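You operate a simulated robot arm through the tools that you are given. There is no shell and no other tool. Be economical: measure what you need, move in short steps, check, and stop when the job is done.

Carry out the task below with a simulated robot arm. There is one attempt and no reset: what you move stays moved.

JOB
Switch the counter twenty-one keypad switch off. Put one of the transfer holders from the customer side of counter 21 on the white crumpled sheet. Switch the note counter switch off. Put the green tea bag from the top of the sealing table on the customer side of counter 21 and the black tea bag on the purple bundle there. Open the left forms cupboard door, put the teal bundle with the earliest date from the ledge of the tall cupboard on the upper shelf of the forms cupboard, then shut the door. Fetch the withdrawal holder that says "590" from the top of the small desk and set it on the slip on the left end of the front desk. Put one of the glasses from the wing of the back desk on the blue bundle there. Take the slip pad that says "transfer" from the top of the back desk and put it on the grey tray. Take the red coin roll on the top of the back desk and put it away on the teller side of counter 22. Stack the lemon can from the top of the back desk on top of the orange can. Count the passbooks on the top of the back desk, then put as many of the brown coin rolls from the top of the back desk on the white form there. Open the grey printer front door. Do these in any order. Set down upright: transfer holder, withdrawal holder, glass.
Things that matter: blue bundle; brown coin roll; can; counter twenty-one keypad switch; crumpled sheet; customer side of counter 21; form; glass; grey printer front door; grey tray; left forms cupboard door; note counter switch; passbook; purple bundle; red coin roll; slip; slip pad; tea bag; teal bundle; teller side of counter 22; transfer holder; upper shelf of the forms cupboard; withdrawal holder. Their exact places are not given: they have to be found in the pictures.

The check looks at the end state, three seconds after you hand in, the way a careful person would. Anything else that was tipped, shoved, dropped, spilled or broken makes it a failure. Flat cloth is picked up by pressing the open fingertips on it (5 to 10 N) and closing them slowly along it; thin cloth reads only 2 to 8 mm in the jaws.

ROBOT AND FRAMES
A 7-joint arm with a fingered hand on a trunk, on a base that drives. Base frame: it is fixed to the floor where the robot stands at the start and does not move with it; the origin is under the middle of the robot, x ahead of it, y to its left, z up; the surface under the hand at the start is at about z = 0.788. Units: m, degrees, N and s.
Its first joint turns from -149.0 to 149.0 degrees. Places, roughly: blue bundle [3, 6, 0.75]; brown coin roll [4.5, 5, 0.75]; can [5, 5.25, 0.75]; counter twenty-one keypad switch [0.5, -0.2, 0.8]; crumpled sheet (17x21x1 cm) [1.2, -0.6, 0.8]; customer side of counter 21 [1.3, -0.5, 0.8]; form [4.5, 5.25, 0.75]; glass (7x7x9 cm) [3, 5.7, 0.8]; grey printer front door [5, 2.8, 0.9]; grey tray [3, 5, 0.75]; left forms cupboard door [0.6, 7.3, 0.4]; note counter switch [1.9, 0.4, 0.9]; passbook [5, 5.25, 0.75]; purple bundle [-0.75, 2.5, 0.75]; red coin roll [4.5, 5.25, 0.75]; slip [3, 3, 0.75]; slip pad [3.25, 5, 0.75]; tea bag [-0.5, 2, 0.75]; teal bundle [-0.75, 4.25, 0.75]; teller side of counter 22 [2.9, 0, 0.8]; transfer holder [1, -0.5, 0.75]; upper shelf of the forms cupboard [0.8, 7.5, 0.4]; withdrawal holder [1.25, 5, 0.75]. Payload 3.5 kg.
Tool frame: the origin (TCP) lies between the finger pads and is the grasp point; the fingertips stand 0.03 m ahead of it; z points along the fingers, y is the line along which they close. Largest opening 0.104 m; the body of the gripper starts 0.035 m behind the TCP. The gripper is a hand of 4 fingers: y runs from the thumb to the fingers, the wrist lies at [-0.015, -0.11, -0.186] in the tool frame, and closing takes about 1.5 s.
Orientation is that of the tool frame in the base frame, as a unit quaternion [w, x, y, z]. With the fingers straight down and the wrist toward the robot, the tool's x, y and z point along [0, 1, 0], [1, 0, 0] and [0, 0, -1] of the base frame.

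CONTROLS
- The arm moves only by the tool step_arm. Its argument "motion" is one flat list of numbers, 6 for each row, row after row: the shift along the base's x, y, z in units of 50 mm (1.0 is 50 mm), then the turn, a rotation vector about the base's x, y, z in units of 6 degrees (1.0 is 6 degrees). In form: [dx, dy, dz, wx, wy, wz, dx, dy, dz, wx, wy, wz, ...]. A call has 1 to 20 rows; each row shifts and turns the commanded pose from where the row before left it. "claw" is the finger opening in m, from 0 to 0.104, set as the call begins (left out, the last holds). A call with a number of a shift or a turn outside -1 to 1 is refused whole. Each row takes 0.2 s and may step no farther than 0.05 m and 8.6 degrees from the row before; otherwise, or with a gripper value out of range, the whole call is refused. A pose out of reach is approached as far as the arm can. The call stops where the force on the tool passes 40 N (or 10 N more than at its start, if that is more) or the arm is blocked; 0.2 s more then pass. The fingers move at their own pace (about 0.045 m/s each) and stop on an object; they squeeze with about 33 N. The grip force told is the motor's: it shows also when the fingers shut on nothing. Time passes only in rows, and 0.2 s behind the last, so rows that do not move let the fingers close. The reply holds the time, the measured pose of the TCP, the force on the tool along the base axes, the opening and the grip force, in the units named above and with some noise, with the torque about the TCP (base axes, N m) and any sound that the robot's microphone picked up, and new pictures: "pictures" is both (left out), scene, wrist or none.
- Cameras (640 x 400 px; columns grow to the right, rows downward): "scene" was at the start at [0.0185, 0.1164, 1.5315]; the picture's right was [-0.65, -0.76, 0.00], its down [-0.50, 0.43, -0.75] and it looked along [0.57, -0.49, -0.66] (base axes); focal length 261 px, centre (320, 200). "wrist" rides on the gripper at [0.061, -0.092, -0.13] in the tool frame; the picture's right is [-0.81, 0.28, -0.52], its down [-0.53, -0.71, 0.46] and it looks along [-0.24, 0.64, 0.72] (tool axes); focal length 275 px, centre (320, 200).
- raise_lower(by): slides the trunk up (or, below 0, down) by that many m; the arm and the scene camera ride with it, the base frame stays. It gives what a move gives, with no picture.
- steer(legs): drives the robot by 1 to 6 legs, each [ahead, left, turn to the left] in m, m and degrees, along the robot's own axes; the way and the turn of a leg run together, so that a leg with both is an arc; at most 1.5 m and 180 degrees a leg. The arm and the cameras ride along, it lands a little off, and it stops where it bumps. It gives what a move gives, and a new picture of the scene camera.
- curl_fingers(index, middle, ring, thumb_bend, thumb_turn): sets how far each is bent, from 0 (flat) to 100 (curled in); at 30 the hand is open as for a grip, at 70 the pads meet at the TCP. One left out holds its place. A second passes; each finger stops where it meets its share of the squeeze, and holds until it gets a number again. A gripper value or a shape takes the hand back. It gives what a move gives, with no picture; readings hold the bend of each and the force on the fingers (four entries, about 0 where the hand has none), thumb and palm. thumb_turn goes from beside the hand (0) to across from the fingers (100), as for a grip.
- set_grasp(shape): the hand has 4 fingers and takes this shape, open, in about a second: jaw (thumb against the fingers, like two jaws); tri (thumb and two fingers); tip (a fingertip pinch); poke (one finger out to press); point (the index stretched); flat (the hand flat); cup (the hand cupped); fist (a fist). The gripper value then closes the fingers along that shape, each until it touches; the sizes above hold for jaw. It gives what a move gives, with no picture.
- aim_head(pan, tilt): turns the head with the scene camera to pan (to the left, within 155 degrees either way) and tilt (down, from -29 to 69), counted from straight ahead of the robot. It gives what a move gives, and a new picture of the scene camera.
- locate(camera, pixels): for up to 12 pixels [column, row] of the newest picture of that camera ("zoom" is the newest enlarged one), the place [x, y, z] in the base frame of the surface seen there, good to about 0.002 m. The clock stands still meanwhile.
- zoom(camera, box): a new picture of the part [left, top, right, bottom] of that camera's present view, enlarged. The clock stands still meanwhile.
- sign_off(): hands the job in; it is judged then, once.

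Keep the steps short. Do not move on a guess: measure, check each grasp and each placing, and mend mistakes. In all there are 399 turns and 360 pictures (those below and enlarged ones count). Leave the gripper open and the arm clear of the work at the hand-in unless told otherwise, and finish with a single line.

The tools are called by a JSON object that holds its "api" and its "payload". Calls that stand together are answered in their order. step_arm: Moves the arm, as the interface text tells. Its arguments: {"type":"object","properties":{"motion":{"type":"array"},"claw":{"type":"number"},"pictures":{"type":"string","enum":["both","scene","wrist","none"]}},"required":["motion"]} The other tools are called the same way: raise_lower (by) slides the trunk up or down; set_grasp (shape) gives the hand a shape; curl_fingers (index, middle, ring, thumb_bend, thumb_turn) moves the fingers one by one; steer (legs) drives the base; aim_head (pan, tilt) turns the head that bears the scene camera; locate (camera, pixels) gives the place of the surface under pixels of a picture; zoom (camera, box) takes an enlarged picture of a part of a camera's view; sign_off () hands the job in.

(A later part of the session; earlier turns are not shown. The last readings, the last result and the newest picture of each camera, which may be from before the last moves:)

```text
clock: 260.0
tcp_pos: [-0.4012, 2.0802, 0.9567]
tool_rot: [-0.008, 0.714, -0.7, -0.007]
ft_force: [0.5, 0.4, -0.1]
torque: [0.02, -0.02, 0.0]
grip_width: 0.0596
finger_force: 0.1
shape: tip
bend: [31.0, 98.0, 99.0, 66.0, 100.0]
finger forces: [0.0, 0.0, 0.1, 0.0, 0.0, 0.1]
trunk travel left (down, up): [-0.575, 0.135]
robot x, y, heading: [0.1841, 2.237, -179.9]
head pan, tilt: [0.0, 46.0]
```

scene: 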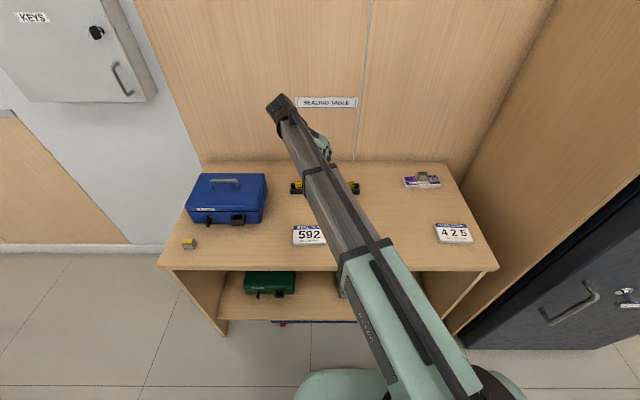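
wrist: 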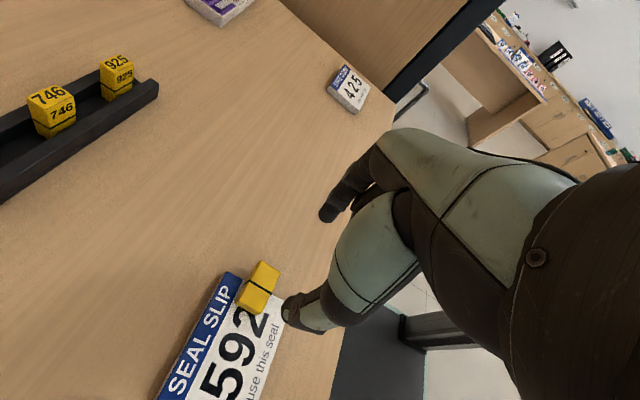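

{"api": "step_arm", "payload": {"motion": [0.05, 0.1, 0, -0.97, 0, 0, 0.05, 0.1, 0, -0.97, 0, 0, 0.05, 0.1, 0, -0.97, 0, 0, 0.05, 0.1, 0, -0.97, 0, 0, 0, 0, -0.5, -0.97, 0, 0, 0, 0, -0.5, -0.97, 0, 0, 0, 0, -0.6, 0, 0, 0], "claw": 0.055, "pictures": "none"}}

{"api": "zoom", "payload": {"camera": "wrist", "box": [220, 170, 400, 360]}}

{"api": "locate", "payload": {"camera": "zoom", "pixels": [[360, 115], [350, 100], [245, 345], [235, 325], [300, 230], [280, 200]]}}

```text
clock: 261.6
tcp_pos: [-0.3911, 2.1003, 0.877]
tool_rot: [0.206, 0.683, -0.67, 0.204]
ft_force: [0.2, 0.7, -0.9]
torque: [0.0, 0.01, 0.0]
grip_width: 0.0556
finger_force: 0.1
shape: tip
bend: [73.0, 98.0, 99.0, 68.0, 100.0]
finger forces: [0.1, 0.0, 0.1, 0.1, 0.1, 0.1]
trunk travel left (down, up): [-0.575, 0.135]
robot x, y, heading: [0.1805, 2.2377, -179.9]
head pan, tilt: [0.0, 46.0]
```

```text
2.11 times, centred on (310, 265) of wrist
```

zoom: 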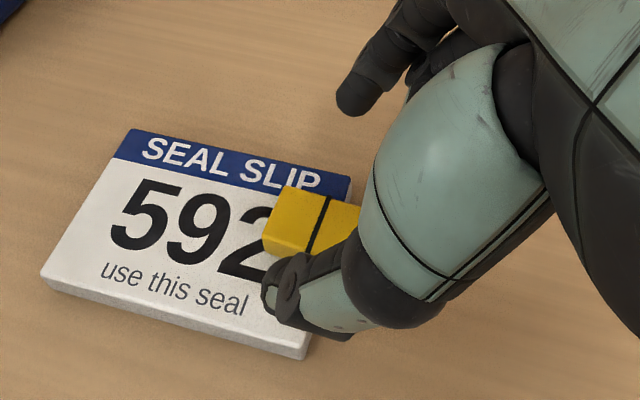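

```text
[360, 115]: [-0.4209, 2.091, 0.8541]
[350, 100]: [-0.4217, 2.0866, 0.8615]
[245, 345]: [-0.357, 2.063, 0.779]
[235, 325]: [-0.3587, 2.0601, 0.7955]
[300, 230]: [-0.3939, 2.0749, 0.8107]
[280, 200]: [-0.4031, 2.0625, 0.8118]
```

{"api": "step_arm", "payload": {"motion": [0, 0.02, -0.5, 0, 0, 0, 0, 0, -0.5, 0, 0, 0], "pictures": "none"}}

{"api": "zoom", "payload": {"camera": "wrist", "box": [220, 170, 400, 360]}}

{"api": "locate", "payload": {"camera": "zoom", "pixels": [[360, 115], [345, 100], [275, 310], [268, 290], [270, 320], [250, 210], [300, 215], [290, 160]]}}

```text
clock: 262.2
tcp_pos: [-0.3901, 2.1012, 0.8274]
tool_rot: [0.207, 0.683, -0.67, 0.203]
ft_force: [0.0, 0.7, 0.4]
torque: [-0.01, 0.01, 0.0]
grip_width: 0.0556
finger_force: 0.0
shape: tip
bend: [73.0, 98.0, 99.0, 68.0, 100.0]
finger forces: [0.0, 0.0, 0.0, 0.0, 0.1, 0.0]
trunk travel left (down, up): [-0.575, 0.135]
robot x, y, heading: [0.1841, 2.2397, -180.2]
head pan, tilt: [0.0, 46.0]
```

```text
2.11 times, centred on (310, 265) of wrist
```

zoom: 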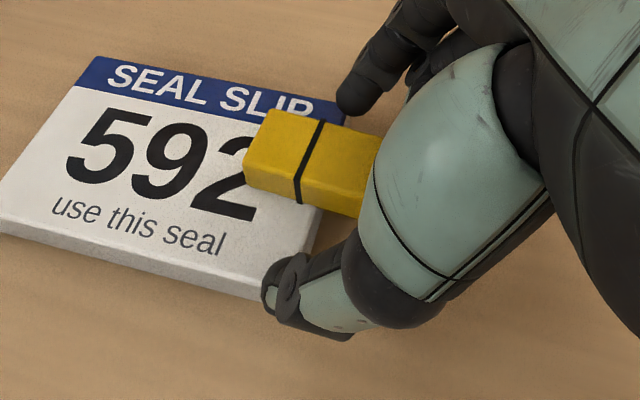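

```text
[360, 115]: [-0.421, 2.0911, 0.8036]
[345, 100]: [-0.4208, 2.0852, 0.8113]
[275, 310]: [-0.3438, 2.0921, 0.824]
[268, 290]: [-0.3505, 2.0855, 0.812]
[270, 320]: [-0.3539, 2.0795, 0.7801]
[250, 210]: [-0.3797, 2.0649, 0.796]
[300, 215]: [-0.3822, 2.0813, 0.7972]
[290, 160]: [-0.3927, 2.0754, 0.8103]
```

{"api": "step_arm", "payload": {"motion": [0, 0.06, -0.15, 0, 0, 0, 0, 0, -0.2, 0, 0, 0], "pictures": "none"}}

{"api": "step_arm", "payload": {"motion": [0, 0, 0, 0, 0, 0, 0, 0, 0, 0, 0, 0, 0, 0, 0, 0, 0, 0, 0, 0, 0, 0, 0, 0], "claw": 0.035, "pictures": "none"}}

{"api": "zoom", "payload": {"camera": "wrist", "box": [220, 170, 400, 360]}}

```text
clock: 262.9
tcp_pos: [-0.3923, 2.1066, 0.8122]
tool_rot: [0.21, 0.68, -0.672, 0.202]
ft_force: [0.0, -0.1, 0.1]
torque: [-0.01, 0.0, 0.02]
grip_width: 0.0553
finger_force: 0.0
shape: tip
bend: [73.0, 98.0, 99.0, 68.0, 100.0]
finger forces: [0.0, 0.0, 0.0, 0.0, 0.3, 0.1]
trunk travel left (down, up): [-0.575, 0.135]
robot x, y, heading: [0.1847, 2.2362, -180.1]
head pan, tilt: [0.0, 46.0]
stopped in row 2: the force on the tool passed its limit at 43 N (the readings are from after the stop); the commanded pose is now the measured one
```

```text
clock: 263.9
tcp_pos: [-0.392, 2.1058, 0.813]
tool_rot: [0.211, 0.681, -0.671, 0.201]
ft_force: [-0.6, -0.2, 0.4]
torque: [0.02, 0.02, -0.01]
grip_width: 0.0359
finger_force: 0.1
shape: tip
bend: [73.0, 98.0, 99.0, 73.0, 100.0]
finger forces: [0.1, 0.0, 0.0, 0.0, 0.0, 0.0]
trunk travel left (down, up): [-0.575, 0.135]
robot x, y, heading: [0.1852, 2.2431, -179.9]
head pan, tilt: [0.0, 46.0]
```

```text
2.11 times, centred on (310, 265) of wrist
```

zoom: 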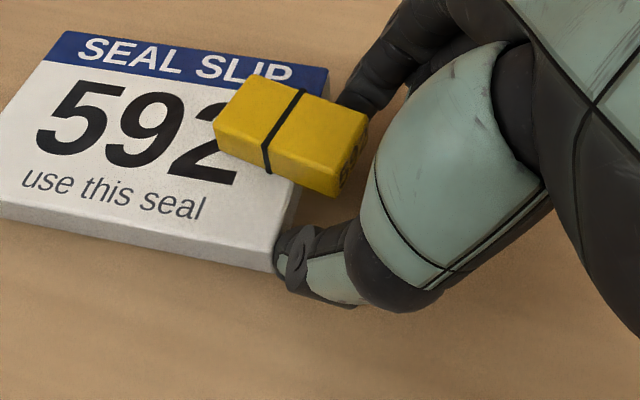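

The head end (with number) is between the tips. I'll close.

{"api": "step_arm", "payload": {"motion": [0, 0, 0, 0, 0, 0, 0, 0, 0, 0, 0, 0, 0, 0, 0, 0, 0, 0, 0, 0, 0, 0, 0, 0], "claw": 0.015, "pictures": "none"}}

{"api": "zoom", "payload": {"camera": "wrist", "box": [220, 170, 400, 360]}}

```text
clock: 264.9
tcp_pos: [-0.3929, 2.1043, 0.8132]
tool_rot: [0.211, 0.681, -0.672, 0.201]
ft_force: [-0.8, -0.1, 0.6]
torque: [-0.01, -0.01, 0.04]
grip_width: 0.0069
finger_force: 32.2
shape: tip
bend: [73.0, 100.0, 100.0, 82.0, 100.0]
finger forces: [0.0, 0.1, 0.0, 0.1, 0.0, 0.0]
trunk travel left (down, up): [-0.575, 0.135]
robot x, y, heading: [0.1873, 2.2386, -179.9]
head pan, tilt: [0.0, 46.0]
```

```text
2.11 times, centred on (310, 265) of wrist
```

zoom: 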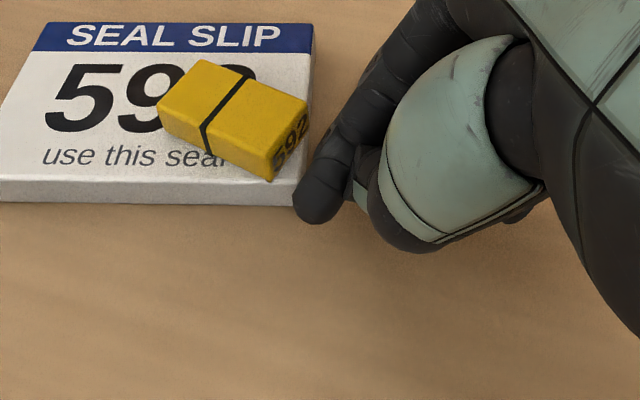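

I closed beyond the head end; so the pinch centre is at about TCP+3 mm in y, which explains both slips. I'll open, raise and re-measure.

{"api": "step_arm", "payload": {"motion": [0, 0.3, 0.3, 0, 0, 0, 0, 0.3, 0.8, 0, 0, 0, 0, 0, 0.5, 0, 0, 0], "claw": 0.06, "pictures": "wrist"}}

{"api": "zoom", "payload": {"camera": "wrist", "box": [140, 230, 300, 350]}}

{"api": "zoom", "payload": {"camera": "scene", "box": [270, 205, 350, 255]}}

```text
clock: 265.7
tcp_pos: [-0.3927, 2.1359, 0.8928]
tool_rot: [0.211, 0.68, -0.672, 0.201]
ft_force: [0.2, 0.4, 0.6]
torque: [0.01, -0.03, 0.01]
grip_width: 0.0596
finger_force: 0.0
shape: tip
bend: [31.0, 98.0, 99.0, 66.0, 100.0]
finger forces: [0.0, 0.1, 0.0, 0.1, 0.0, 0.0]
trunk travel left (down, up): [-0.575, 0.135]
robot x, y, heading: [0.1854, 2.2387, -179.9]
head pan, tilt: [0.0, 46.0]
```

wrist: 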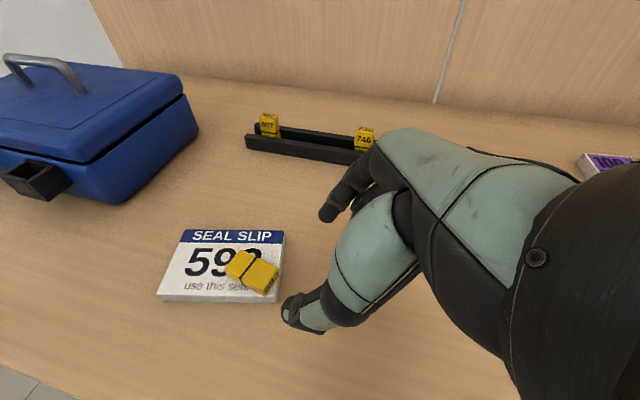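

```text
3.33 times, centred on (220, 290) of wrist
```

zoom: 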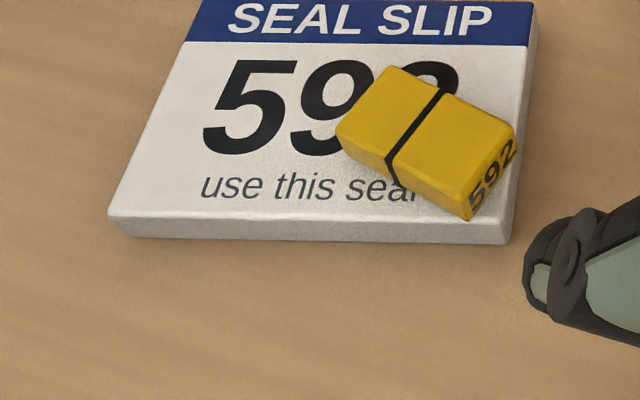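

```text
8.00 times, centred on (310, 230) of scene
```

zoom: 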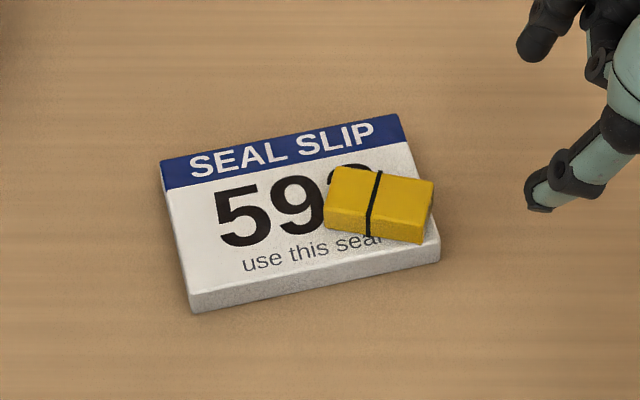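

{"api": "locate", "payload": {"camera": "zoom", "pixels": [[335, 175], [428, 190], [330, 210], [418, 220], [375, 190], [170, 165], [398, 118], [190, 290], [436, 240]]}}

```text
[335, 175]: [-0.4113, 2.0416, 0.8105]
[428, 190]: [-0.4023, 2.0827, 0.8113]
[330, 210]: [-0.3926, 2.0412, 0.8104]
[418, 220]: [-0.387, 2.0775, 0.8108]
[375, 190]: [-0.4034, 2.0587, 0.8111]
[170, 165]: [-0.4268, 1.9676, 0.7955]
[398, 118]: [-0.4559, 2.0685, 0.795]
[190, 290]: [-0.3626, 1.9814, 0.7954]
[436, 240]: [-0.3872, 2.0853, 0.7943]
```

{"api": "step_arm", "payload": {"motion": [0.06, -0.7, 0, 0, 0, -0.87, 0.06, -0.74, 0, 0, 0, -0.87, 0, 0, -0.6, 0, 0, 0, 0, 0, -0.4, 0, 0, 0], "claw": 0.055, "pictures": "none"}}

{"api": "zoom", "payload": {"camera": "wrist", "box": [220, 170, 400, 360]}}

{"api": "locate", "payload": {"camera": "zoom", "pixels": [[360, 115], [345, 100], [275, 310], [268, 290], [250, 210], [300, 215], [290, 160]]}}

```text
clock: 266.7
tcp_pos: [-0.3931, 2.0632, 0.8423]
tool_rot: [-0.227, -0.617, 0.731, -0.181]
ft_force: [-0.3, 0.7, 0.3]
torque: [0.01, -0.01, 0.01]
grip_width: 0.0557
finger_force: 0.0
shape: tip
bend: [73.0, 98.0, 99.0, 68.0, 100.0]
finger forces: [0.0, 0.0, 0.1, 0.0, 0.0, 0.1]
out of reach, approached as far as the arm can: row 2
trunk travel left (down, up): [-0.575, 0.135]
robot x, y, heading: [0.1838, 2.2406, -179.9]
head pan, tilt: [0.0, 46.0]
```

```text
2.11 times, centred on (310, 265) of wrist
```

zoom: 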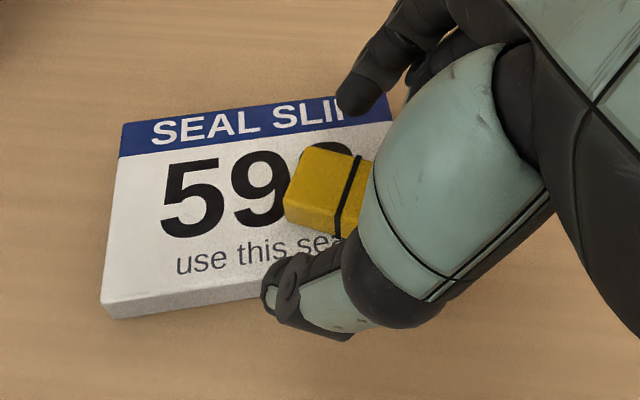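

```text
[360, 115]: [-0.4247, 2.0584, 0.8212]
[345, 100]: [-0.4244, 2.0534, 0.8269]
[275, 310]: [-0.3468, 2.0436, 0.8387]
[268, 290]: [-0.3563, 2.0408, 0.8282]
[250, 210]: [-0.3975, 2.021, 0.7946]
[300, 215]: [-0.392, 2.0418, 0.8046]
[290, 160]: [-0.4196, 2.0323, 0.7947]
```

{"api": "step_arm", "payload": {"motion": [0, 0, -0.2, 0, 0, 0, 0, 0, -0.12, 0, 0, 0, 0, 0, 0, 0, 0, 0, 0, 0, 0, 0, 0, 0, 0, 0, 0, 0, 0, 0], "claw": 0.035, "pictures": "none"}}

{"api": "zoom", "payload": {"camera": "wrist", "box": [220, 170, 400, 360]}}

```text
clock: 267.9
tcp_pos: [-0.3926, 2.0627, 0.8271]
tool_rot: [-0.228, -0.617, 0.731, -0.181]
ft_force: [0.2, -0.3, 0.2]
torque: [0.0, 0.0, 0.02]
grip_width: 0.0356
finger_force: 0.1
shape: tip
bend: [73.0, 98.0, 99.0, 73.0, 100.0]
finger forces: [0.1, 0.0, 0.0, 0.0, 0.1, 0.0]
trunk travel left (down, up): [-0.575, 0.135]
robot x, y, heading: [0.1867, 2.2378, -180.1]
head pan, tilt: [0.0, 46.0]
```

```text
2.11 times, centred on (310, 265) of wrist
```

zoom: 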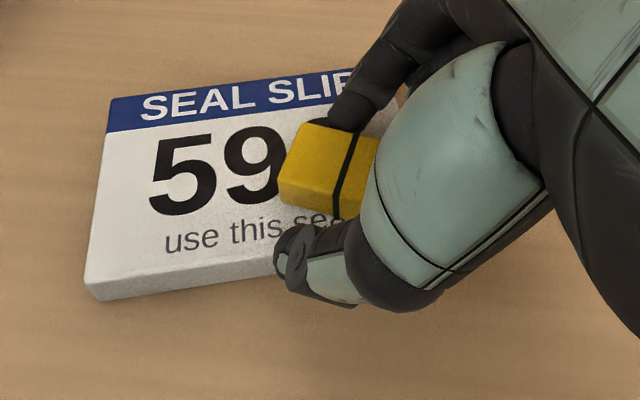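

Well centred on the band. Close.

{"api": "step_arm", "payload": {"motion": [0, 0, 0, 0, 0, 0, 0, 0, 0, 0, 0, 0, 0, 0, 0, 0, 0, 0, 0, 0, 0, 0, 0, 0], "claw": 0.01, "pictures": "none"}}

{"api": "step_arm", "payload": {"motion": [0, 0, 0.1, 0, 0, 0, 0, 0, 0.3, 0, 0, 0], "pictures": "none"}}

{"api": "zoom", "payload": {"camera": "wrist", "box": [220, 170, 400, 360]}}

```text
clock: 268.9
tcp_pos: [-0.3942, 2.0639, 0.8283]
tool_rot: [-0.228, -0.617, 0.731, -0.182]
ft_force: [-0.2, -0.5, -0.1]
torque: [0.01, 0.01, 0.0]
grip_width: 0.0199
finger_force: 33.1
shape: tip
bend: [73.0, 100.0, 100.0, 75.0, 100.0]
finger forces: [29.2, 0.0, 0.0, 0.0, 29.1, 0.0]
trunk travel left (down, up): [-0.575, 0.135]
robot x, y, heading: [0.1831, 2.2391, -180.0]
head pan, tilt: [0.0, 46.0]
```

```text
clock: 269.5
tcp_pos: [-0.3924, 2.0637, 0.8466]
tool_rot: [-0.227, -0.616, 0.732, -0.182]
ft_force: [0.0, 0.9, 0.1]
torque: [0.0, 0.0, 0.02]
grip_width: 0.0201
finger_force: 32.8
shape: tip
bend: [73.0, 100.0, 100.0, 75.0, 100.0]
finger forces: [29.2, 0.0, 0.1, 0.1, 29.1, 0.0]
trunk travel left (down, up): [-0.575, 0.135]
robot x, y, heading: [0.1842, 2.2413, -179.8]
head pan, tilt: [0.0, 46.0]
```

```text
2.11 times, centred on (310, 265) of wrist
```

zoom: 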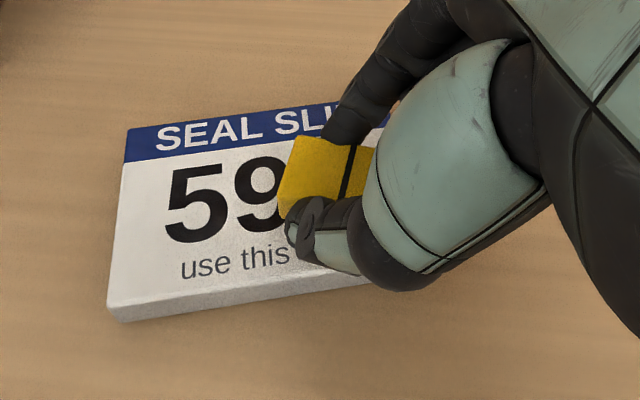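

Held firmly (20 mm). I'll lift, carry to the open table, and roll +87° about the pinch axis to bring the head up.

{"api": "step_arm", "payload": {"motion": [0, 0, 0.9, 0, 0, 0, 0, 0, 0.9, 0, 0, 0, -0.35, 0.7, 0.3, 0, 0, 0, -0.35, 0.7, 0, 0, 0, 0, -0.35, 0.7, 0, 0, 0, 0, -0.35, 0.7, 0, 0, 0, 0, -0.35, 0.7, 0, 0, 0, 0, -0.35, 0.7, 0, 0, 0, 0], "pictures": "none"}}

{"api": "step_arm", "payload": {"motion": [0, 0, 0, 0.98, -0.18, 0, 0, 0, 0, 0.98, -0.18, 0, 0, 0, 0, 0.98, -0.18, 0, 0, 0, 0, 0.98, -0.18, 0, 0, 0, 0, 0.98, -0.18, 0, 0, 0, 0, 0.98, -0.18, 0, 0, 0, 0, 0.98, -0.18, 0, 0, 0, 0, 0.98, -0.18, 0, 0, 0, 0, 0.98, -0.18, 0, 0, 0, 0, 0.98, -0.18, 0, 0, 0, 0, 0.98, -0.18, 0, 0, 0, 0, 0.98, -0.18, 0]}}

```text
clock: 271.3
tcp_pos: [-0.5015, 2.2728, 0.9514]
tool_rot: [-0.228, -0.617, 0.731, -0.181]
ft_force: [-0.4, 0.4, 0.4]
torque: [0.02, -0.02, 0.02]
grip_width: 0.0201
finger_force: 32.9
shape: tip
bend: [73.0, 100.0, 100.0, 75.0, 100.0]
finger forces: [29.3, 0.0, 0.1, 0.0, 29.3, 0.0]
out of reach, approached as far as the arm can: row 2
trunk travel left (down, up): [-0.575, 0.135]
robot x, y, heading: [0.1814, 2.2366, -180.0]
head pan, tilt: [0.0, 46.0]
```

```text
clock: 273.9
tcp_pos: [-0.5002, 2.2718, 0.951]
tool_rot: [0.248, -0.612, 0.721, 0.21]
ft_force: [-0.3, 0.5, -0.1]
torque: [0.0, -0.01, -0.01]
grip_width: 0.0202
finger_force: 32.8
shape: tip
bend: [73.0, 100.0, 100.0, 75.0, 100.0]
finger forces: [29.1, 0.0, 0.0, 0.1, 29.1, 0.1]
trunk travel left (down, up): [-0.575, 0.135]
robot x, y, heading: [0.1858, 2.2405, -179.8]
head pan, tilt: [0.0, 46.0]
```

scene: 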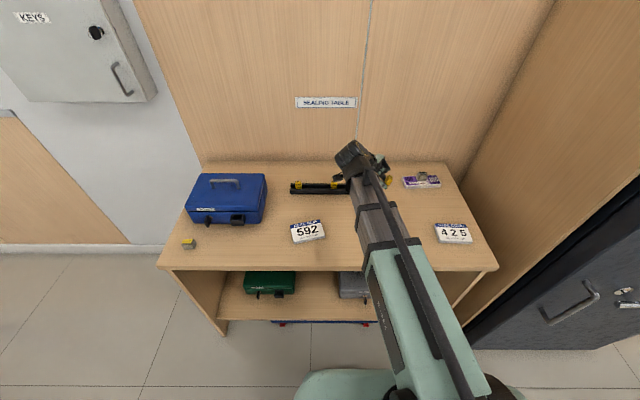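
wrist: 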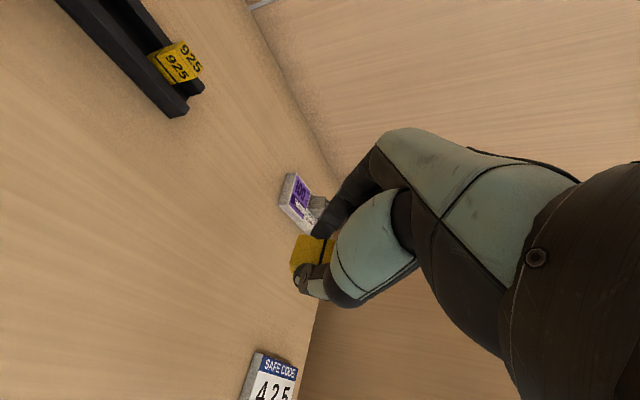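

{"api": "step_arm", "payload": {"motion": [0, 0, 0, 0.98, -0.18, 0, 0, 0, 0, 0.98, -0.18, 0, 0, 0, 0, 0.6, -0.11, 0], "pictures": "none"}}

{"api": "zoom", "payload": {"camera": "scene", "box": [340, 140, 420, 200]}}

{"api": "zoom", "payload": {"camera": "wrist", "box": [260, 190, 380, 320]}}

```text
clock: 274.7
tcp_pos: [-0.5014, 2.2709, 0.9508]
tool_rot: [0.346, -0.578, 0.681, 0.288]
ft_force: [0.3, -0.6, -0.6]
torque: [0.03, 0.01, 0.02]
grip_width: 0.0199
finger_force: 33.0
shape: tip
bend: [73.0, 100.0, 100.0, 75.0, 100.0]
finger forces: [29.1, 0.1, 0.0, 0.0, 29.3, 0.0]
trunk travel left (down, up): [-0.575, 0.135]
robot x, y, heading: [0.1839, 2.2409, -179.9]
head pan, tilt: [0.0, 46.0]
```

```text
6.67 times, centred on (380, 170) of scene
```

zoom: 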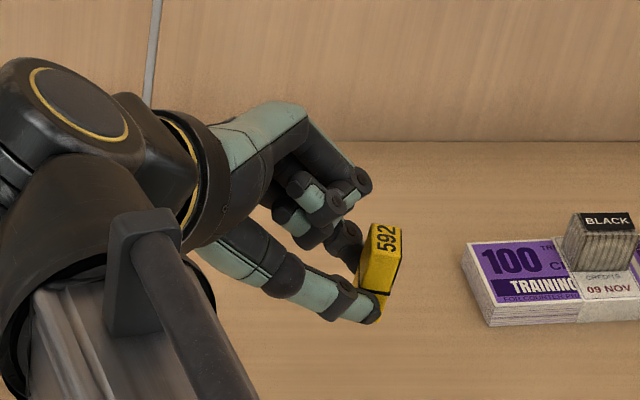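

```text
3.08 times, centred on (320, 255) of wrist
```

zoom: 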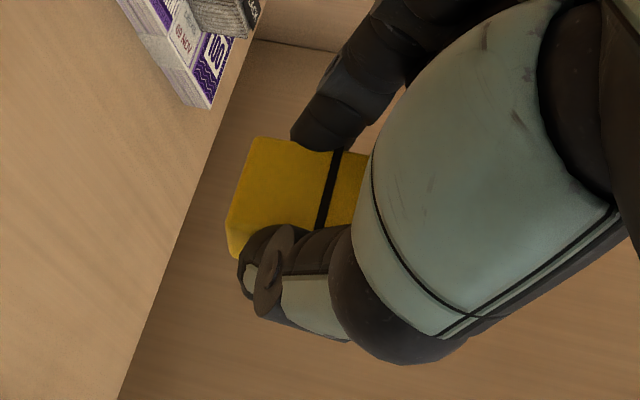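

The seal is upright in the grip with "592" on top. I'll lower it towards the table in steps.

{"api": "step_arm", "payload": {"motion": [0, 0, -0.9, 0, 0, 0, 0, 0, -0.8, 0, 0, 0, 0, 0, -0.4, 0, 0, 0], "pictures": "none"}}

{"api": "zoom", "payload": {"camera": "scene", "box": [340, 150, 420, 210]}}

{"api": "locate", "payload": {"camera": "zoom", "pixels": [[380, 240], [375, 300], [370, 330], [365, 335], [340, 320], [310, 300], [390, 300], [330, 330]]}}

```text
clock: 275.5
tcp_pos: [-0.5002, 2.2727, 0.8443]
tool_rot: [0.345, -0.579, 0.681, 0.287]
ft_force: [1.0, -0.6, 0.1]
torque: [-0.02, -0.01, -0.02]
grip_width: 0.02
finger_force: 33.0
shape: tip
bend: [73.0, 100.0, 100.0, 75.0, 100.0]
finger forces: [29.2, 0.0, 0.1, 0.1, 29.2, 0.1]
trunk travel left (down, up): [-0.575, 0.135]
robot x, y, heading: [0.1823, 2.2391, -180.1]
head pan, tilt: [0.0, 46.0]
```

```text
6.67 times, centred on (380, 180) of scene
```

zoom: 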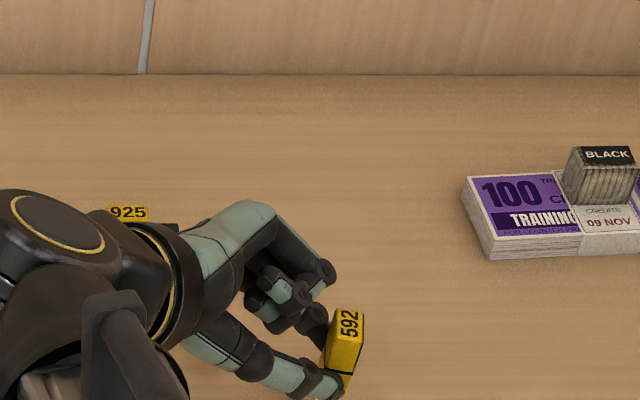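

```text
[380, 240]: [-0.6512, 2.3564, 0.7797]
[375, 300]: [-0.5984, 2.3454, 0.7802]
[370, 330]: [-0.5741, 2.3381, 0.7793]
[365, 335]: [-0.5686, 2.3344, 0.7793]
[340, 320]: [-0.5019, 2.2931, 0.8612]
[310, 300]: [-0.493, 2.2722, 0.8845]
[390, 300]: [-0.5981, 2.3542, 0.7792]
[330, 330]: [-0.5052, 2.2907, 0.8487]
```

{"api": "step_arm", "payload": {"motion": [0, 0, -0.4, 0, 0, 0, 0, 0, -0.2, 0, 0, 0], "pictures": "none"}}

{"api": "zoom", "payload": {"camera": "scene", "box": [350, 175, 414, 223]}}

{"api": "locate", "payload": {"camera": "zoom", "pixels": [[320, 180], [325, 260], [320, 300], [270, 260], [240, 250], [280, 280], [340, 240], [340, 190]]}}

```text
clock: 276.1
tcp_pos: [-0.5007, 2.2731, 0.8155]
tool_rot: [0.345, -0.579, 0.681, 0.287]
ft_force: [1.0, -0.2, 0.4]
torque: [-0.04, 0.0, -0.04]
grip_width: 0.0201
finger_force: 33.0
shape: tip
bend: [73.0, 100.0, 100.0, 75.0, 100.0]
finger forces: [29.2, 0.0, 0.1, 0.0, 29.2, 0.0]
trunk travel left (down, up): [-0.575, 0.135]
robot x, y, heading: [0.1876, 2.2388, -179.6]
head pan, tilt: [0.0, 46.0]
```

```text
8.33 times, centred on (382, 199) of scene
```

zoom: 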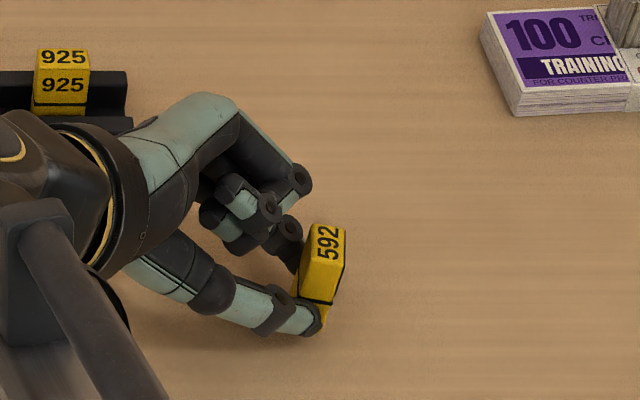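

```text
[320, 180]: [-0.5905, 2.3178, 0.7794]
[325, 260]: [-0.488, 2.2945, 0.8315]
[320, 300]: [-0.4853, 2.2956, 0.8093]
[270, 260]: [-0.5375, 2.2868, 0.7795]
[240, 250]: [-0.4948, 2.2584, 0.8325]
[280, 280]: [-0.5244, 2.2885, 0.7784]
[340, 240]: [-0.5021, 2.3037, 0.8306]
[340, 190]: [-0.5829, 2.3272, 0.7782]
```

{"api": "step_arm", "payload": {"motion": [0, 0, -0.14, 0, 0, 0], "pictures": "none"}}

{"api": "step_arm", "payload": {"motion": [0, 0, -0.06, 0, 0, 0], "pictures": "none"}}

{"api": "step_arm", "payload": {"motion": [0, 0, -0.05, 0, 0, 0], "pictures": "none"}}

```text
clock: 276.5
tcp_pos: [-0.5013, 2.2727, 0.8077]
tool_rot: [0.345, -0.578, 0.681, 0.289]
ft_force: [0.4, -1.3, -0.5]
torque: [0.04, 0.0, 0.01]
grip_width: 0.0202
finger_force: 32.8
shape: tip
bend: [73.0, 100.0, 100.0, 75.0, 100.0]
finger forces: [29.1, 0.1, 0.0, 0.1, 29.2, 0.0]
trunk travel left (down, up): [-0.575, 0.135]
robot x, y, heading: [0.1853, 2.2361, -179.9]
head pan, tilt: [0.0, 46.0]
```

```text
clock: 276.9
tcp_pos: [-0.5017, 2.2718, 0.8064]
tool_rot: [0.345, -0.578, 0.681, 0.289]
ft_force: [0.2, -2.6, 9.1]
torque: [0.17, 0.1, -0.01]
grip_width: 0.0202
finger_force: 32.9
shape: tip
bend: [73.0, 100.0, 100.0, 75.0, 100.0]
finger forces: [29.8, 0.0, 0.0, 0.0, 30.2, 0.0]
trunk travel left (down, up): [-0.575, 0.135]
robot x, y, heading: [0.1789, 2.2377, -179.9]
head pan, tilt: [0.0, 46.0]
```

```text
clock: 277.3
tcp_pos: [-0.5011, 2.2717, 0.805]
tool_rot: [0.345, -0.577, 0.681, 0.29]
ft_force: [0.1, -1.4, 18.6]
torque: [0.41, 0.19, -0.01]
grip_width: 0.0213
finger_force: 33.1
shape: tip
bend: [73.0, 100.0, 100.0, 75.0, 100.0]
finger forces: [29.1, 0.1, 0.0, 0.1, 30.3, 0.0]
trunk travel left (down, up): [-0.575, 0.135]
robot x, y, heading: [0.1825, 2.2336, -180.0]
head pan, tilt: [0.0, 46.0]
```

In contact. I'll open gently and check.

{"api": "step_arm", "payload": {"motion": [0, 0, 0.03, 0, 0, 0, 0, 0, 0, 0, 0, 0, 0, 0, 0, 0, 0, 0, 0, 0, 0, 0, 0, 0], "claw": 0.05, "pictures": "none"}}

{"api": "zoom", "payload": {"camera": "scene", "box": [350, 175, 414, 223]}}

```text
clock: 278.3
tcp_pos: [-0.5008, 2.2719, 0.8046]
tool_rot: [0.344, -0.578, 0.681, 0.288]
ft_force: [0.6, 0.6, -0.1]
torque: [-0.02, 0.05, 0.0]
grip_width: 0.0497
finger_force: 0.0
shape: tip
bend: [73.0, 98.0, 99.0, 71.0, 100.0]
finger forces: [0.1, 0.0, 0.0, 0.0, 0.0, 0.0]
trunk travel left (down, up): [-0.575, 0.135]
robot x, y, heading: [0.1807, 2.2405, -179.9]
head pan, tilt: [0.0, 46.0]
```

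```text
8.33 times, centred on (382, 199) of scene
```

zoom: 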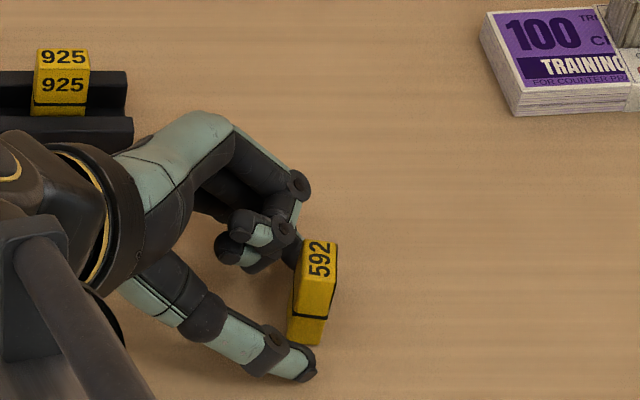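

It stands upright on its own. I'll ease the index away and retract along the finger direction.

{"api": "step_arm", "payload": {"motion": [-0.12, 0, 0, 0, 0, 0, -0.08, -0.4, 0.3, 0, 0, 0, -0.13, -0.75, 0.57, 0, 0, 0, -0.13, -0.7, 0.6, 0, 0, 0, 0, -0.4, 0.8, 0, 0, 0], "pictures": "none"}}

{"api": "zoom", "payload": {"camera": "scene", "box": [334, 175, 430, 235]}}

```text
clock: 279.5
tcp_pos: [-0.5235, 2.1598, 0.9204]
tool_rot: [0.344, -0.578, 0.681, 0.288]
ft_force: [0.2, 0.3, 0.7]
torque: [-0.01, -0.01, 0.01]
grip_width: 0.0496
finger_force: 0.0
shape: tip
bend: [73.0, 98.0, 99.0, 71.0, 100.0]
finger forces: [0.0, 0.0, 0.1, 0.0, 0.0, 0.0]
trunk travel left (down, up): [-0.575, 0.135]
robot x, y, heading: [0.1861, 2.2357, -180.1]
head pan, tilt: [0.0, 46.0]
```

```text
6.67 times, centred on (382, 205) of scene
```

zoom: 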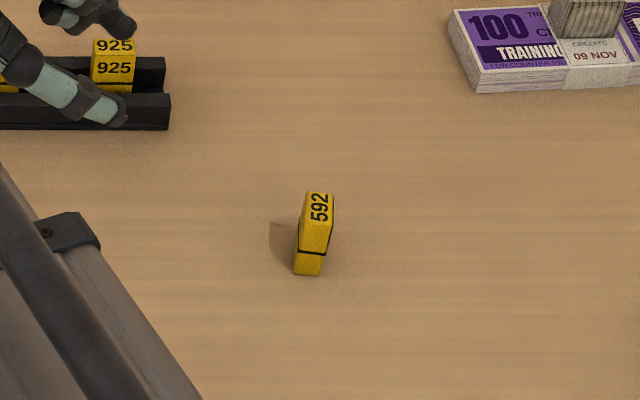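

{"api": "locate", "payload": {"camera": "zoom", "pixels": [[308, 194], [333, 196], [330, 220], [304, 217], [318, 205], [300, 270], [320, 270]]}}

{"api": "step_arm", "payload": {"motion": [0, 0, 0.6, -0.97, 0.18, 0, 0, 0, 0.6, -0.97, 0.18, 0, 0, 0.3, 0, -0.97, 0.18, 0, 0, 0.3, 0, -0.97, 0.18, 0, 0, 0.4, 0, -0.97, 0.18, 0, 0, 0.4, 0, -0.97, 0.18, 0, 0, 0.4, 0, -0.97, 0.18, 0, 0, 0.4, 0, -0.97, 0.18, 0, 0, 0.4, 0, -0.76, 0.14, 0], "claw": 0.07, "pictures": "wrist"}}

```text
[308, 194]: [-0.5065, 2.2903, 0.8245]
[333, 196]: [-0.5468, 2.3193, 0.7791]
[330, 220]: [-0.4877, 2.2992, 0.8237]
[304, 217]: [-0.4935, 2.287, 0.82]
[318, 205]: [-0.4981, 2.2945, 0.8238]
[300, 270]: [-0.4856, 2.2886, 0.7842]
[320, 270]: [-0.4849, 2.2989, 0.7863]
```

```text
clock: 281.5
tcp_pos: [-0.5233, 2.29, 0.9785]
tool_rot: [0.006, -0.645, 0.764, 0.011]
ft_force: [-0.4, 0.6, -0.4]
torque: [-0.03, 0.0, 0.02]
grip_width: 0.0698
finger_force: 0.1
shape: tip
bend: [29.0, 98.0, 99.0, 60.0, 100.0]
finger forces: [0.0, 0.0, 0.0, 0.0, 0.1, 0.1]
trunk travel left (down, up): [-0.575, 0.135]
robot x, y, heading: [0.1869, 2.2372, -179.7]
head pan, tilt: [0.0, 46.0]
```

wrist: 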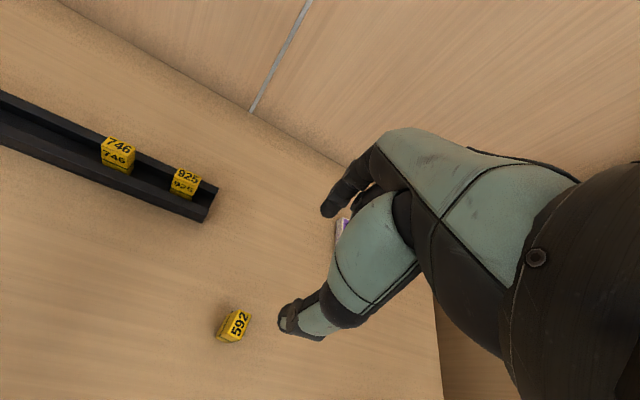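

I'll grasp the upright seal from above (top at (−0.4965, 2.294, 0.824)).

{"api": "step_arm", "payload": {"motion": [0.62, -0.1, 0, 0, 0, 0, 0, 0, -0.9, 0, 0, 0, 0, 0, -0.7, 0, 0, 0], "pictures": "none"}}

{"api": "zoom", "payload": {"camera": "wrist", "box": [200, 170, 400, 370]}}

{"api": "locate", "payload": {"camera": "zoom", "pixels": [[370, 85], [360, 75], [290, 310], [280, 290], [260, 200], [300, 200]]}}

```text
clock: 282.3
tcp_pos: [-0.4939, 2.2846, 0.8971]
tool_rot: [0.007, -0.646, 0.763, 0.011]
ft_force: [-0.2, 0.0, 1.0]
torque: [0.01, -0.01, 0.01]
grip_width: 0.0696
finger_force: 0.1
shape: tip
bend: [29.0, 98.0, 99.0, 60.0, 100.0]
finger forces: [0.1, 0.0, 0.0, 0.1, 0.1, 0.1]
trunk travel left (down, up): [-0.575, 0.135]
robot x, y, heading: [0.1842, 2.2379, -180.1]
head pan, tilt: [0.0, 46.0]
```

```text
2.00 times, centred on (300, 270) of wrist
```

zoom: 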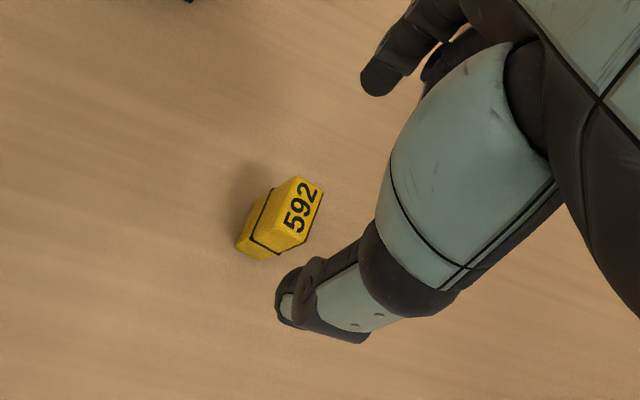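

```text
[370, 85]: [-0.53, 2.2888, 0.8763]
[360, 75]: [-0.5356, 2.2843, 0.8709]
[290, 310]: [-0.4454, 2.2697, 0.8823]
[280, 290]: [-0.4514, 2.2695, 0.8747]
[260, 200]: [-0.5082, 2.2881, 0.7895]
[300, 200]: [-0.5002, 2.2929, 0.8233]
```

{"api": "step_arm", "payload": {"motion": [-0.05, 0.12, -0.6, 0, 0, 0, 0, 0, -0.74, 0, 0, 0], "pictures": "none"}}

{"api": "step_arm", "payload": {"motion": [0, 0, 0, 0, 0, 0, 0, 0, 0, 0, 0, 0, 0, 0, 0, 0, 0, 0, 0, 0, 0, 0, 0, 0, 0, 0, 0, 0, 0, 0], "claw": 0.01, "pictures": "none"}}

{"api": "zoom", "payload": {"camera": "wrist", "box": [200, 170, 400, 370]}}

```text
clock: 282.9
tcp_pos: [-0.4953, 2.2896, 0.8316]
tool_rot: [0.007, -0.645, 0.764, 0.011]
ft_force: [-0.6, -0.1, -0.2]
torque: [0.01, -0.02, 0.01]
grip_width: 0.0697
finger_force: 0.0
shape: tip
bend: [29.0, 98.0, 99.0, 60.0, 100.0]
finger forces: [0.0, 0.0, 0.0, 0.1, 0.0, 0.0]
trunk travel left (down, up): [-0.575, 0.135]
robot x, y, heading: [0.1847, 2.2393, -179.8]
head pan, tilt: [0.0, 46.0]
```

```text
clock: 284.1
tcp_pos: [-0.4953, 2.2896, 0.8324]
tool_rot: [0.007, -0.646, 0.763, 0.011]
ft_force: [0.3, 0.5, -0.5]
torque: [-0.01, -0.01, 0.0]
grip_width: 0.0206
finger_force: 32.6
shape: tip
bend: [73.0, 100.0, 100.0, 75.0, 100.0]
finger forces: [29.0, 0.0, 0.0, 0.0, 28.9, 0.0]
trunk travel left (down, up): [-0.575, 0.135]
robot x, y, heading: [0.1851, 2.2355, -179.9]
head pan, tilt: [0.0, 46.0]
```

```text
2.00 times, centred on (300, 270) of wrist
```

zoom: 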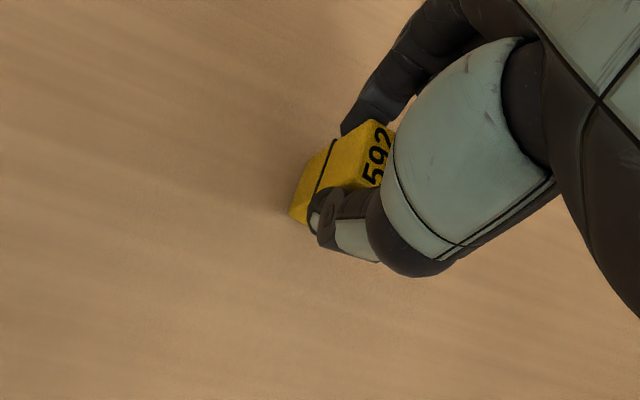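

Gripped. I'll lift, turn −80° so the number faces the front, and move above its slot at y≈2.046.

{"api": "step_arm", "payload": {"motion": [0, 0, 0.9, 0, 0, 0, 0, 0, 0.9, 0, 0, 0, -0.2, -0.37, 0.1, 0, 0, -1, -0.2, -0.37, 0.1, 0, 0, -1, -0.2, -0.37, 0, 0, 0, -1, -0.2, -0.37, 0, 0, 0, -1, -0.2, -0.37, 0, 0, 0, -1, -0.2, -0.37, 0, 0, 0, -1, -0.2, -0.37, 0, 0, 0, -1, -0.2, -0.37, 0, 0, 0, -1, -0.2, -0.37, 0, 0, 0, -1, -0.2, -0.37, 0, 0, 0, -1, -0.2, -0.37, 0, 0, 0, -1, -0.2, -0.37, 0, 0, 0, -1, -0.22, -0.45, 0, 0, 0, -1, 0, 0, 0, 0, 0, -0.27]}}

```text
clock: 287.5
tcp_pos: [-0.6258, 2.045, 0.9311]
tool_rot: [0.013, -0.006, 1.0, 0.004]
ft_force: [0.3, -0.4, 0.2]
torque: [-0.04, -0.01, -0.02]
grip_width: 0.0205
finger_force: 33.2
shape: tip
bend: [73.0, 100.0, 100.0, 75.0, 100.0]
finger forces: [29.2, 0.1, 0.1, 0.0, 29.0, 0.1]
trunk travel left (down, up): [-0.575, 0.135]
robot x, y, heading: [0.1876, 2.2388, -179.9]
head pan, tilt: [0.0, 46.0]
```

scene: 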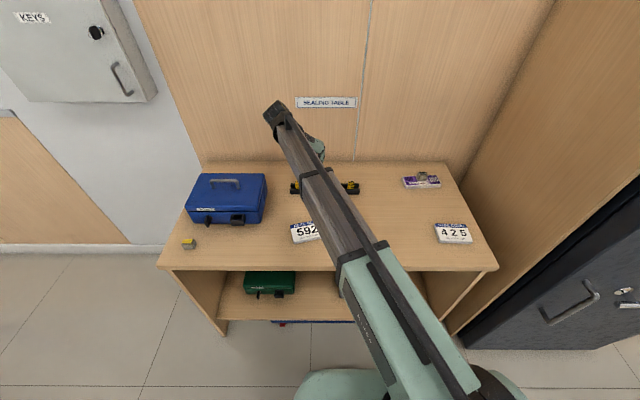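
wrist: 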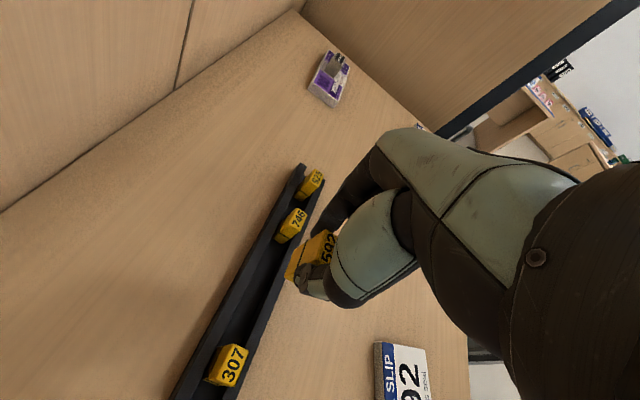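

{"api": "zoom", "payload": {"camera": "wrist", "box": [190, 170, 370, 400]}}

{"api": "locate", "payload": {"camera": "wrist", "pixels": [[295, 258], [288, 275], [320, 238], [300, 250], [230, 360], [215, 375], [295, 222], [285, 235], [262, 260], [290, 215]]}}

```text
1.74 times, centred on (280, 285) of wrist
```

zoom: 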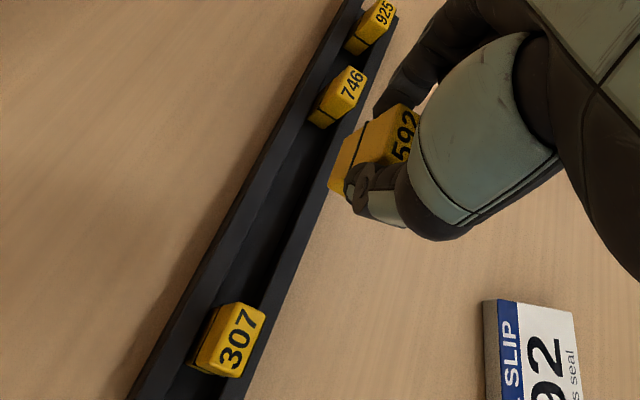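

```text
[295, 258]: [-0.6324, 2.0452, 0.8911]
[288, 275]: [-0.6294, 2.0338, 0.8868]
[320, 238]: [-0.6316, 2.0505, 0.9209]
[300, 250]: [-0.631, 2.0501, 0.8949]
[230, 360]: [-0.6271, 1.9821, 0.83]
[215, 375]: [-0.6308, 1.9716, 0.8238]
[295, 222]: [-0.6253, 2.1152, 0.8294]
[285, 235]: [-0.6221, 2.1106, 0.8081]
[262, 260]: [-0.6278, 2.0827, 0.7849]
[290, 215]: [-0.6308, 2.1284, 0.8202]
```

Aligned with the slot (x −0.6315 back face, y 2.034–2.057). I'll lower into the channel.

{"api": "step_arm", "payload": {"motion": [0, 0, -0.7, 0, 0, 0, 0, 0, -0.7, 0, 0, 0, 0, 0, -0.3, 0, 0, 0], "pictures": "none"}}

{"api": "zoom", "payload": {"camera": "wrist", "box": [230, 150, 370, 320]}}

```text
clock: 288.3
tcp_pos: [-0.6268, 2.0451, 0.8442]
tool_rot: [0.013, -0.007, 1.0, 0.004]
ft_force: [-0.7, 0.7, -0.6]
torque: [-0.01, 0.03, -0.01]
grip_width: 0.0205
finger_force: 33.5
shape: tip
bend: [73.0, 100.0, 100.0, 75.0, 100.0]
finger forces: [29.0, 0.0, 0.1, 0.0, 29.1, 0.0]
trunk travel left (down, up): [-0.575, 0.135]
robot x, y, heading: [0.1873, 2.2395, -180.1]
head pan, tilt: [0.0, 46.0]
```

```text
2.35 times, centred on (300, 235) of wrist
```

zoom: 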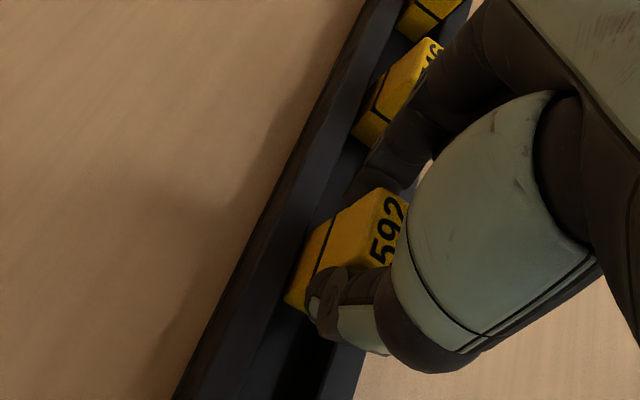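

{"api": "step_arm", "payload": {"motion": [0, 0, -0.06, 0, 0, 0], "pictures": "none"}}

{"api": "step_arm", "payload": {"motion": [0, 0, -0.06, 0, 0, 0], "pictures": "none"}}

```text
clock: 288.7
tcp_pos: [-0.6273, 2.0445, 0.8438]
tool_rot: [0.013, -0.007, 1.0, 0.004]
ft_force: [-0.7, 0.6, 0.4]
torque: [0.0, 0.0, 0.02]
grip_width: 0.0206
finger_force: 33.1
shape: tip
bend: [73.0, 100.0, 100.0, 75.0, 100.0]
finger forces: [29.1, 0.0, 0.0, 0.0, 29.0, 0.1]
trunk travel left (down, up): [-0.575, 0.135]
robot x, y, heading: [0.1883, 2.2382, -179.9]
head pan, tilt: [0.0, 46.0]
```

```text
clock: 289.1
tcp_pos: [-0.6267, 2.0456, 0.8405]
tool_rot: [0.013, -0.006, 1.0, 0.004]
ft_force: [0.3, 0.2, -0.2]
torque: [-0.02, 0.0, 0.0]
grip_width: 0.0206
finger_force: 32.7
shape: tip
bend: [73.0, 100.0, 100.0, 75.0, 100.0]
finger forces: [29.2, 0.0, 0.0, 0.0, 29.1, 0.0]
trunk travel left (down, up): [-0.575, 0.135]
robot x, y, heading: [0.1838, 2.2386, -179.9]
head pan, tilt: [0.0, 46.0]
```

{"api": "step_arm", "payload": {"motion": [0, 0, -0.06, 0, 0, 0], "pictures": "none"}}

{"api": "step_arm", "payload": {"motion": [0, 0, -0.04, 0, 0, 0], "pictures": "none"}}

```text
clock: 289.5
tcp_pos: [-0.6269, 2.0459, 0.8373]
tool_rot: [0.013, -0.006, 1.0, 0.003]
ft_force: [0.2, 0.1, 0.5]
torque: [0.0, -0.01, -0.01]
grip_width: 0.0205
finger_force: 32.8
shape: tip
bend: [73.0, 100.0, 100.0, 75.0, 100.0]
finger forces: [29.1, 0.0, 0.1, 0.0, 29.2, 0.0]
trunk travel left (down, up): [-0.575, 0.135]
robot x, y, heading: [0.1874, 2.2368, -179.7]
head pan, tilt: [0.0, 46.0]
```

```text
clock: 289.9
tcp_pos: [-0.6265, 2.045, 0.8373]
tool_rot: [0.011, -0.007, 1.0, 0.003]
ft_force: [-1.9, -1.1, 8.3]
torque: [0.01, 0.04, -0.02]
grip_width: 0.0209
finger_force: 33.1
shape: tip
bend: [73.0, 100.0, 100.0, 75.0, 100.0]
finger forces: [30.5, 0.0, 0.0, 0.1, 31.3, 0.1]
trunk travel left (down, up): [-0.575, 0.135]
robot x, y, heading: [0.1826, 2.2393, -179.5]
head pan, tilt: [0.0, 46.0]
```

Seated. Release and lift straight up.

{"api": "step_arm", "payload": {"motion": [0, 0, 0, 0, 0, 0, 0, 0, 0, 0, 0, 0, 0, 0.06, 0, 0, 0, 0, 0, 0, 0.3, 0, 0, 0, 0, 0, 0.8, 0, 0, 0, 0, 0, 0.9, 0, 0, 0, 0, 0, 0.9, 0, 0, 0], "claw": 0.05, "pictures": "none"}}

{"api": "zoom", "payload": {"camera": "wrist", "box": [160, 150, 400, 400]}}

```text
clock: 291.5
tcp_pos: [-0.6275, 2.0478, 0.9812]
tool_rot: [0.013, -0.007, 1.0, 0.004]
ft_force: [0.2, -0.2, 0.2]
torque: [0.03, 0.01, -0.01]
grip_width: 0.0497
finger_force: 0.0
shape: tip
bend: [73.0, 98.0, 99.0, 71.0, 100.0]
finger forces: [0.0, 0.0, 0.0, 0.0, 0.0, 0.0]
trunk travel left (down, up): [-0.575, 0.135]
robot x, y, heading: [0.1873, 2.2404, -179.9]
head pan, tilt: [0.0, 46.0]
```

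```text
1.60 times, centred on (280, 275) of wrist
```

zoom: 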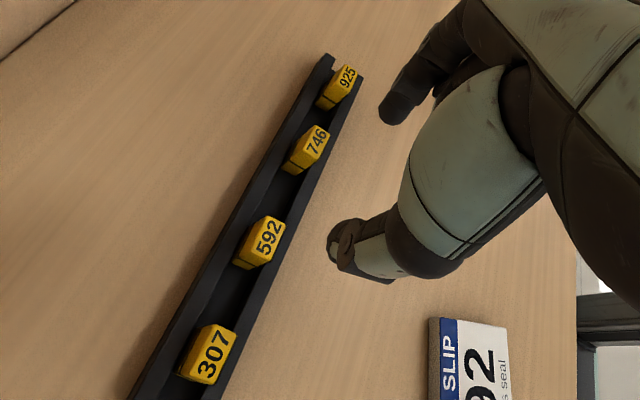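

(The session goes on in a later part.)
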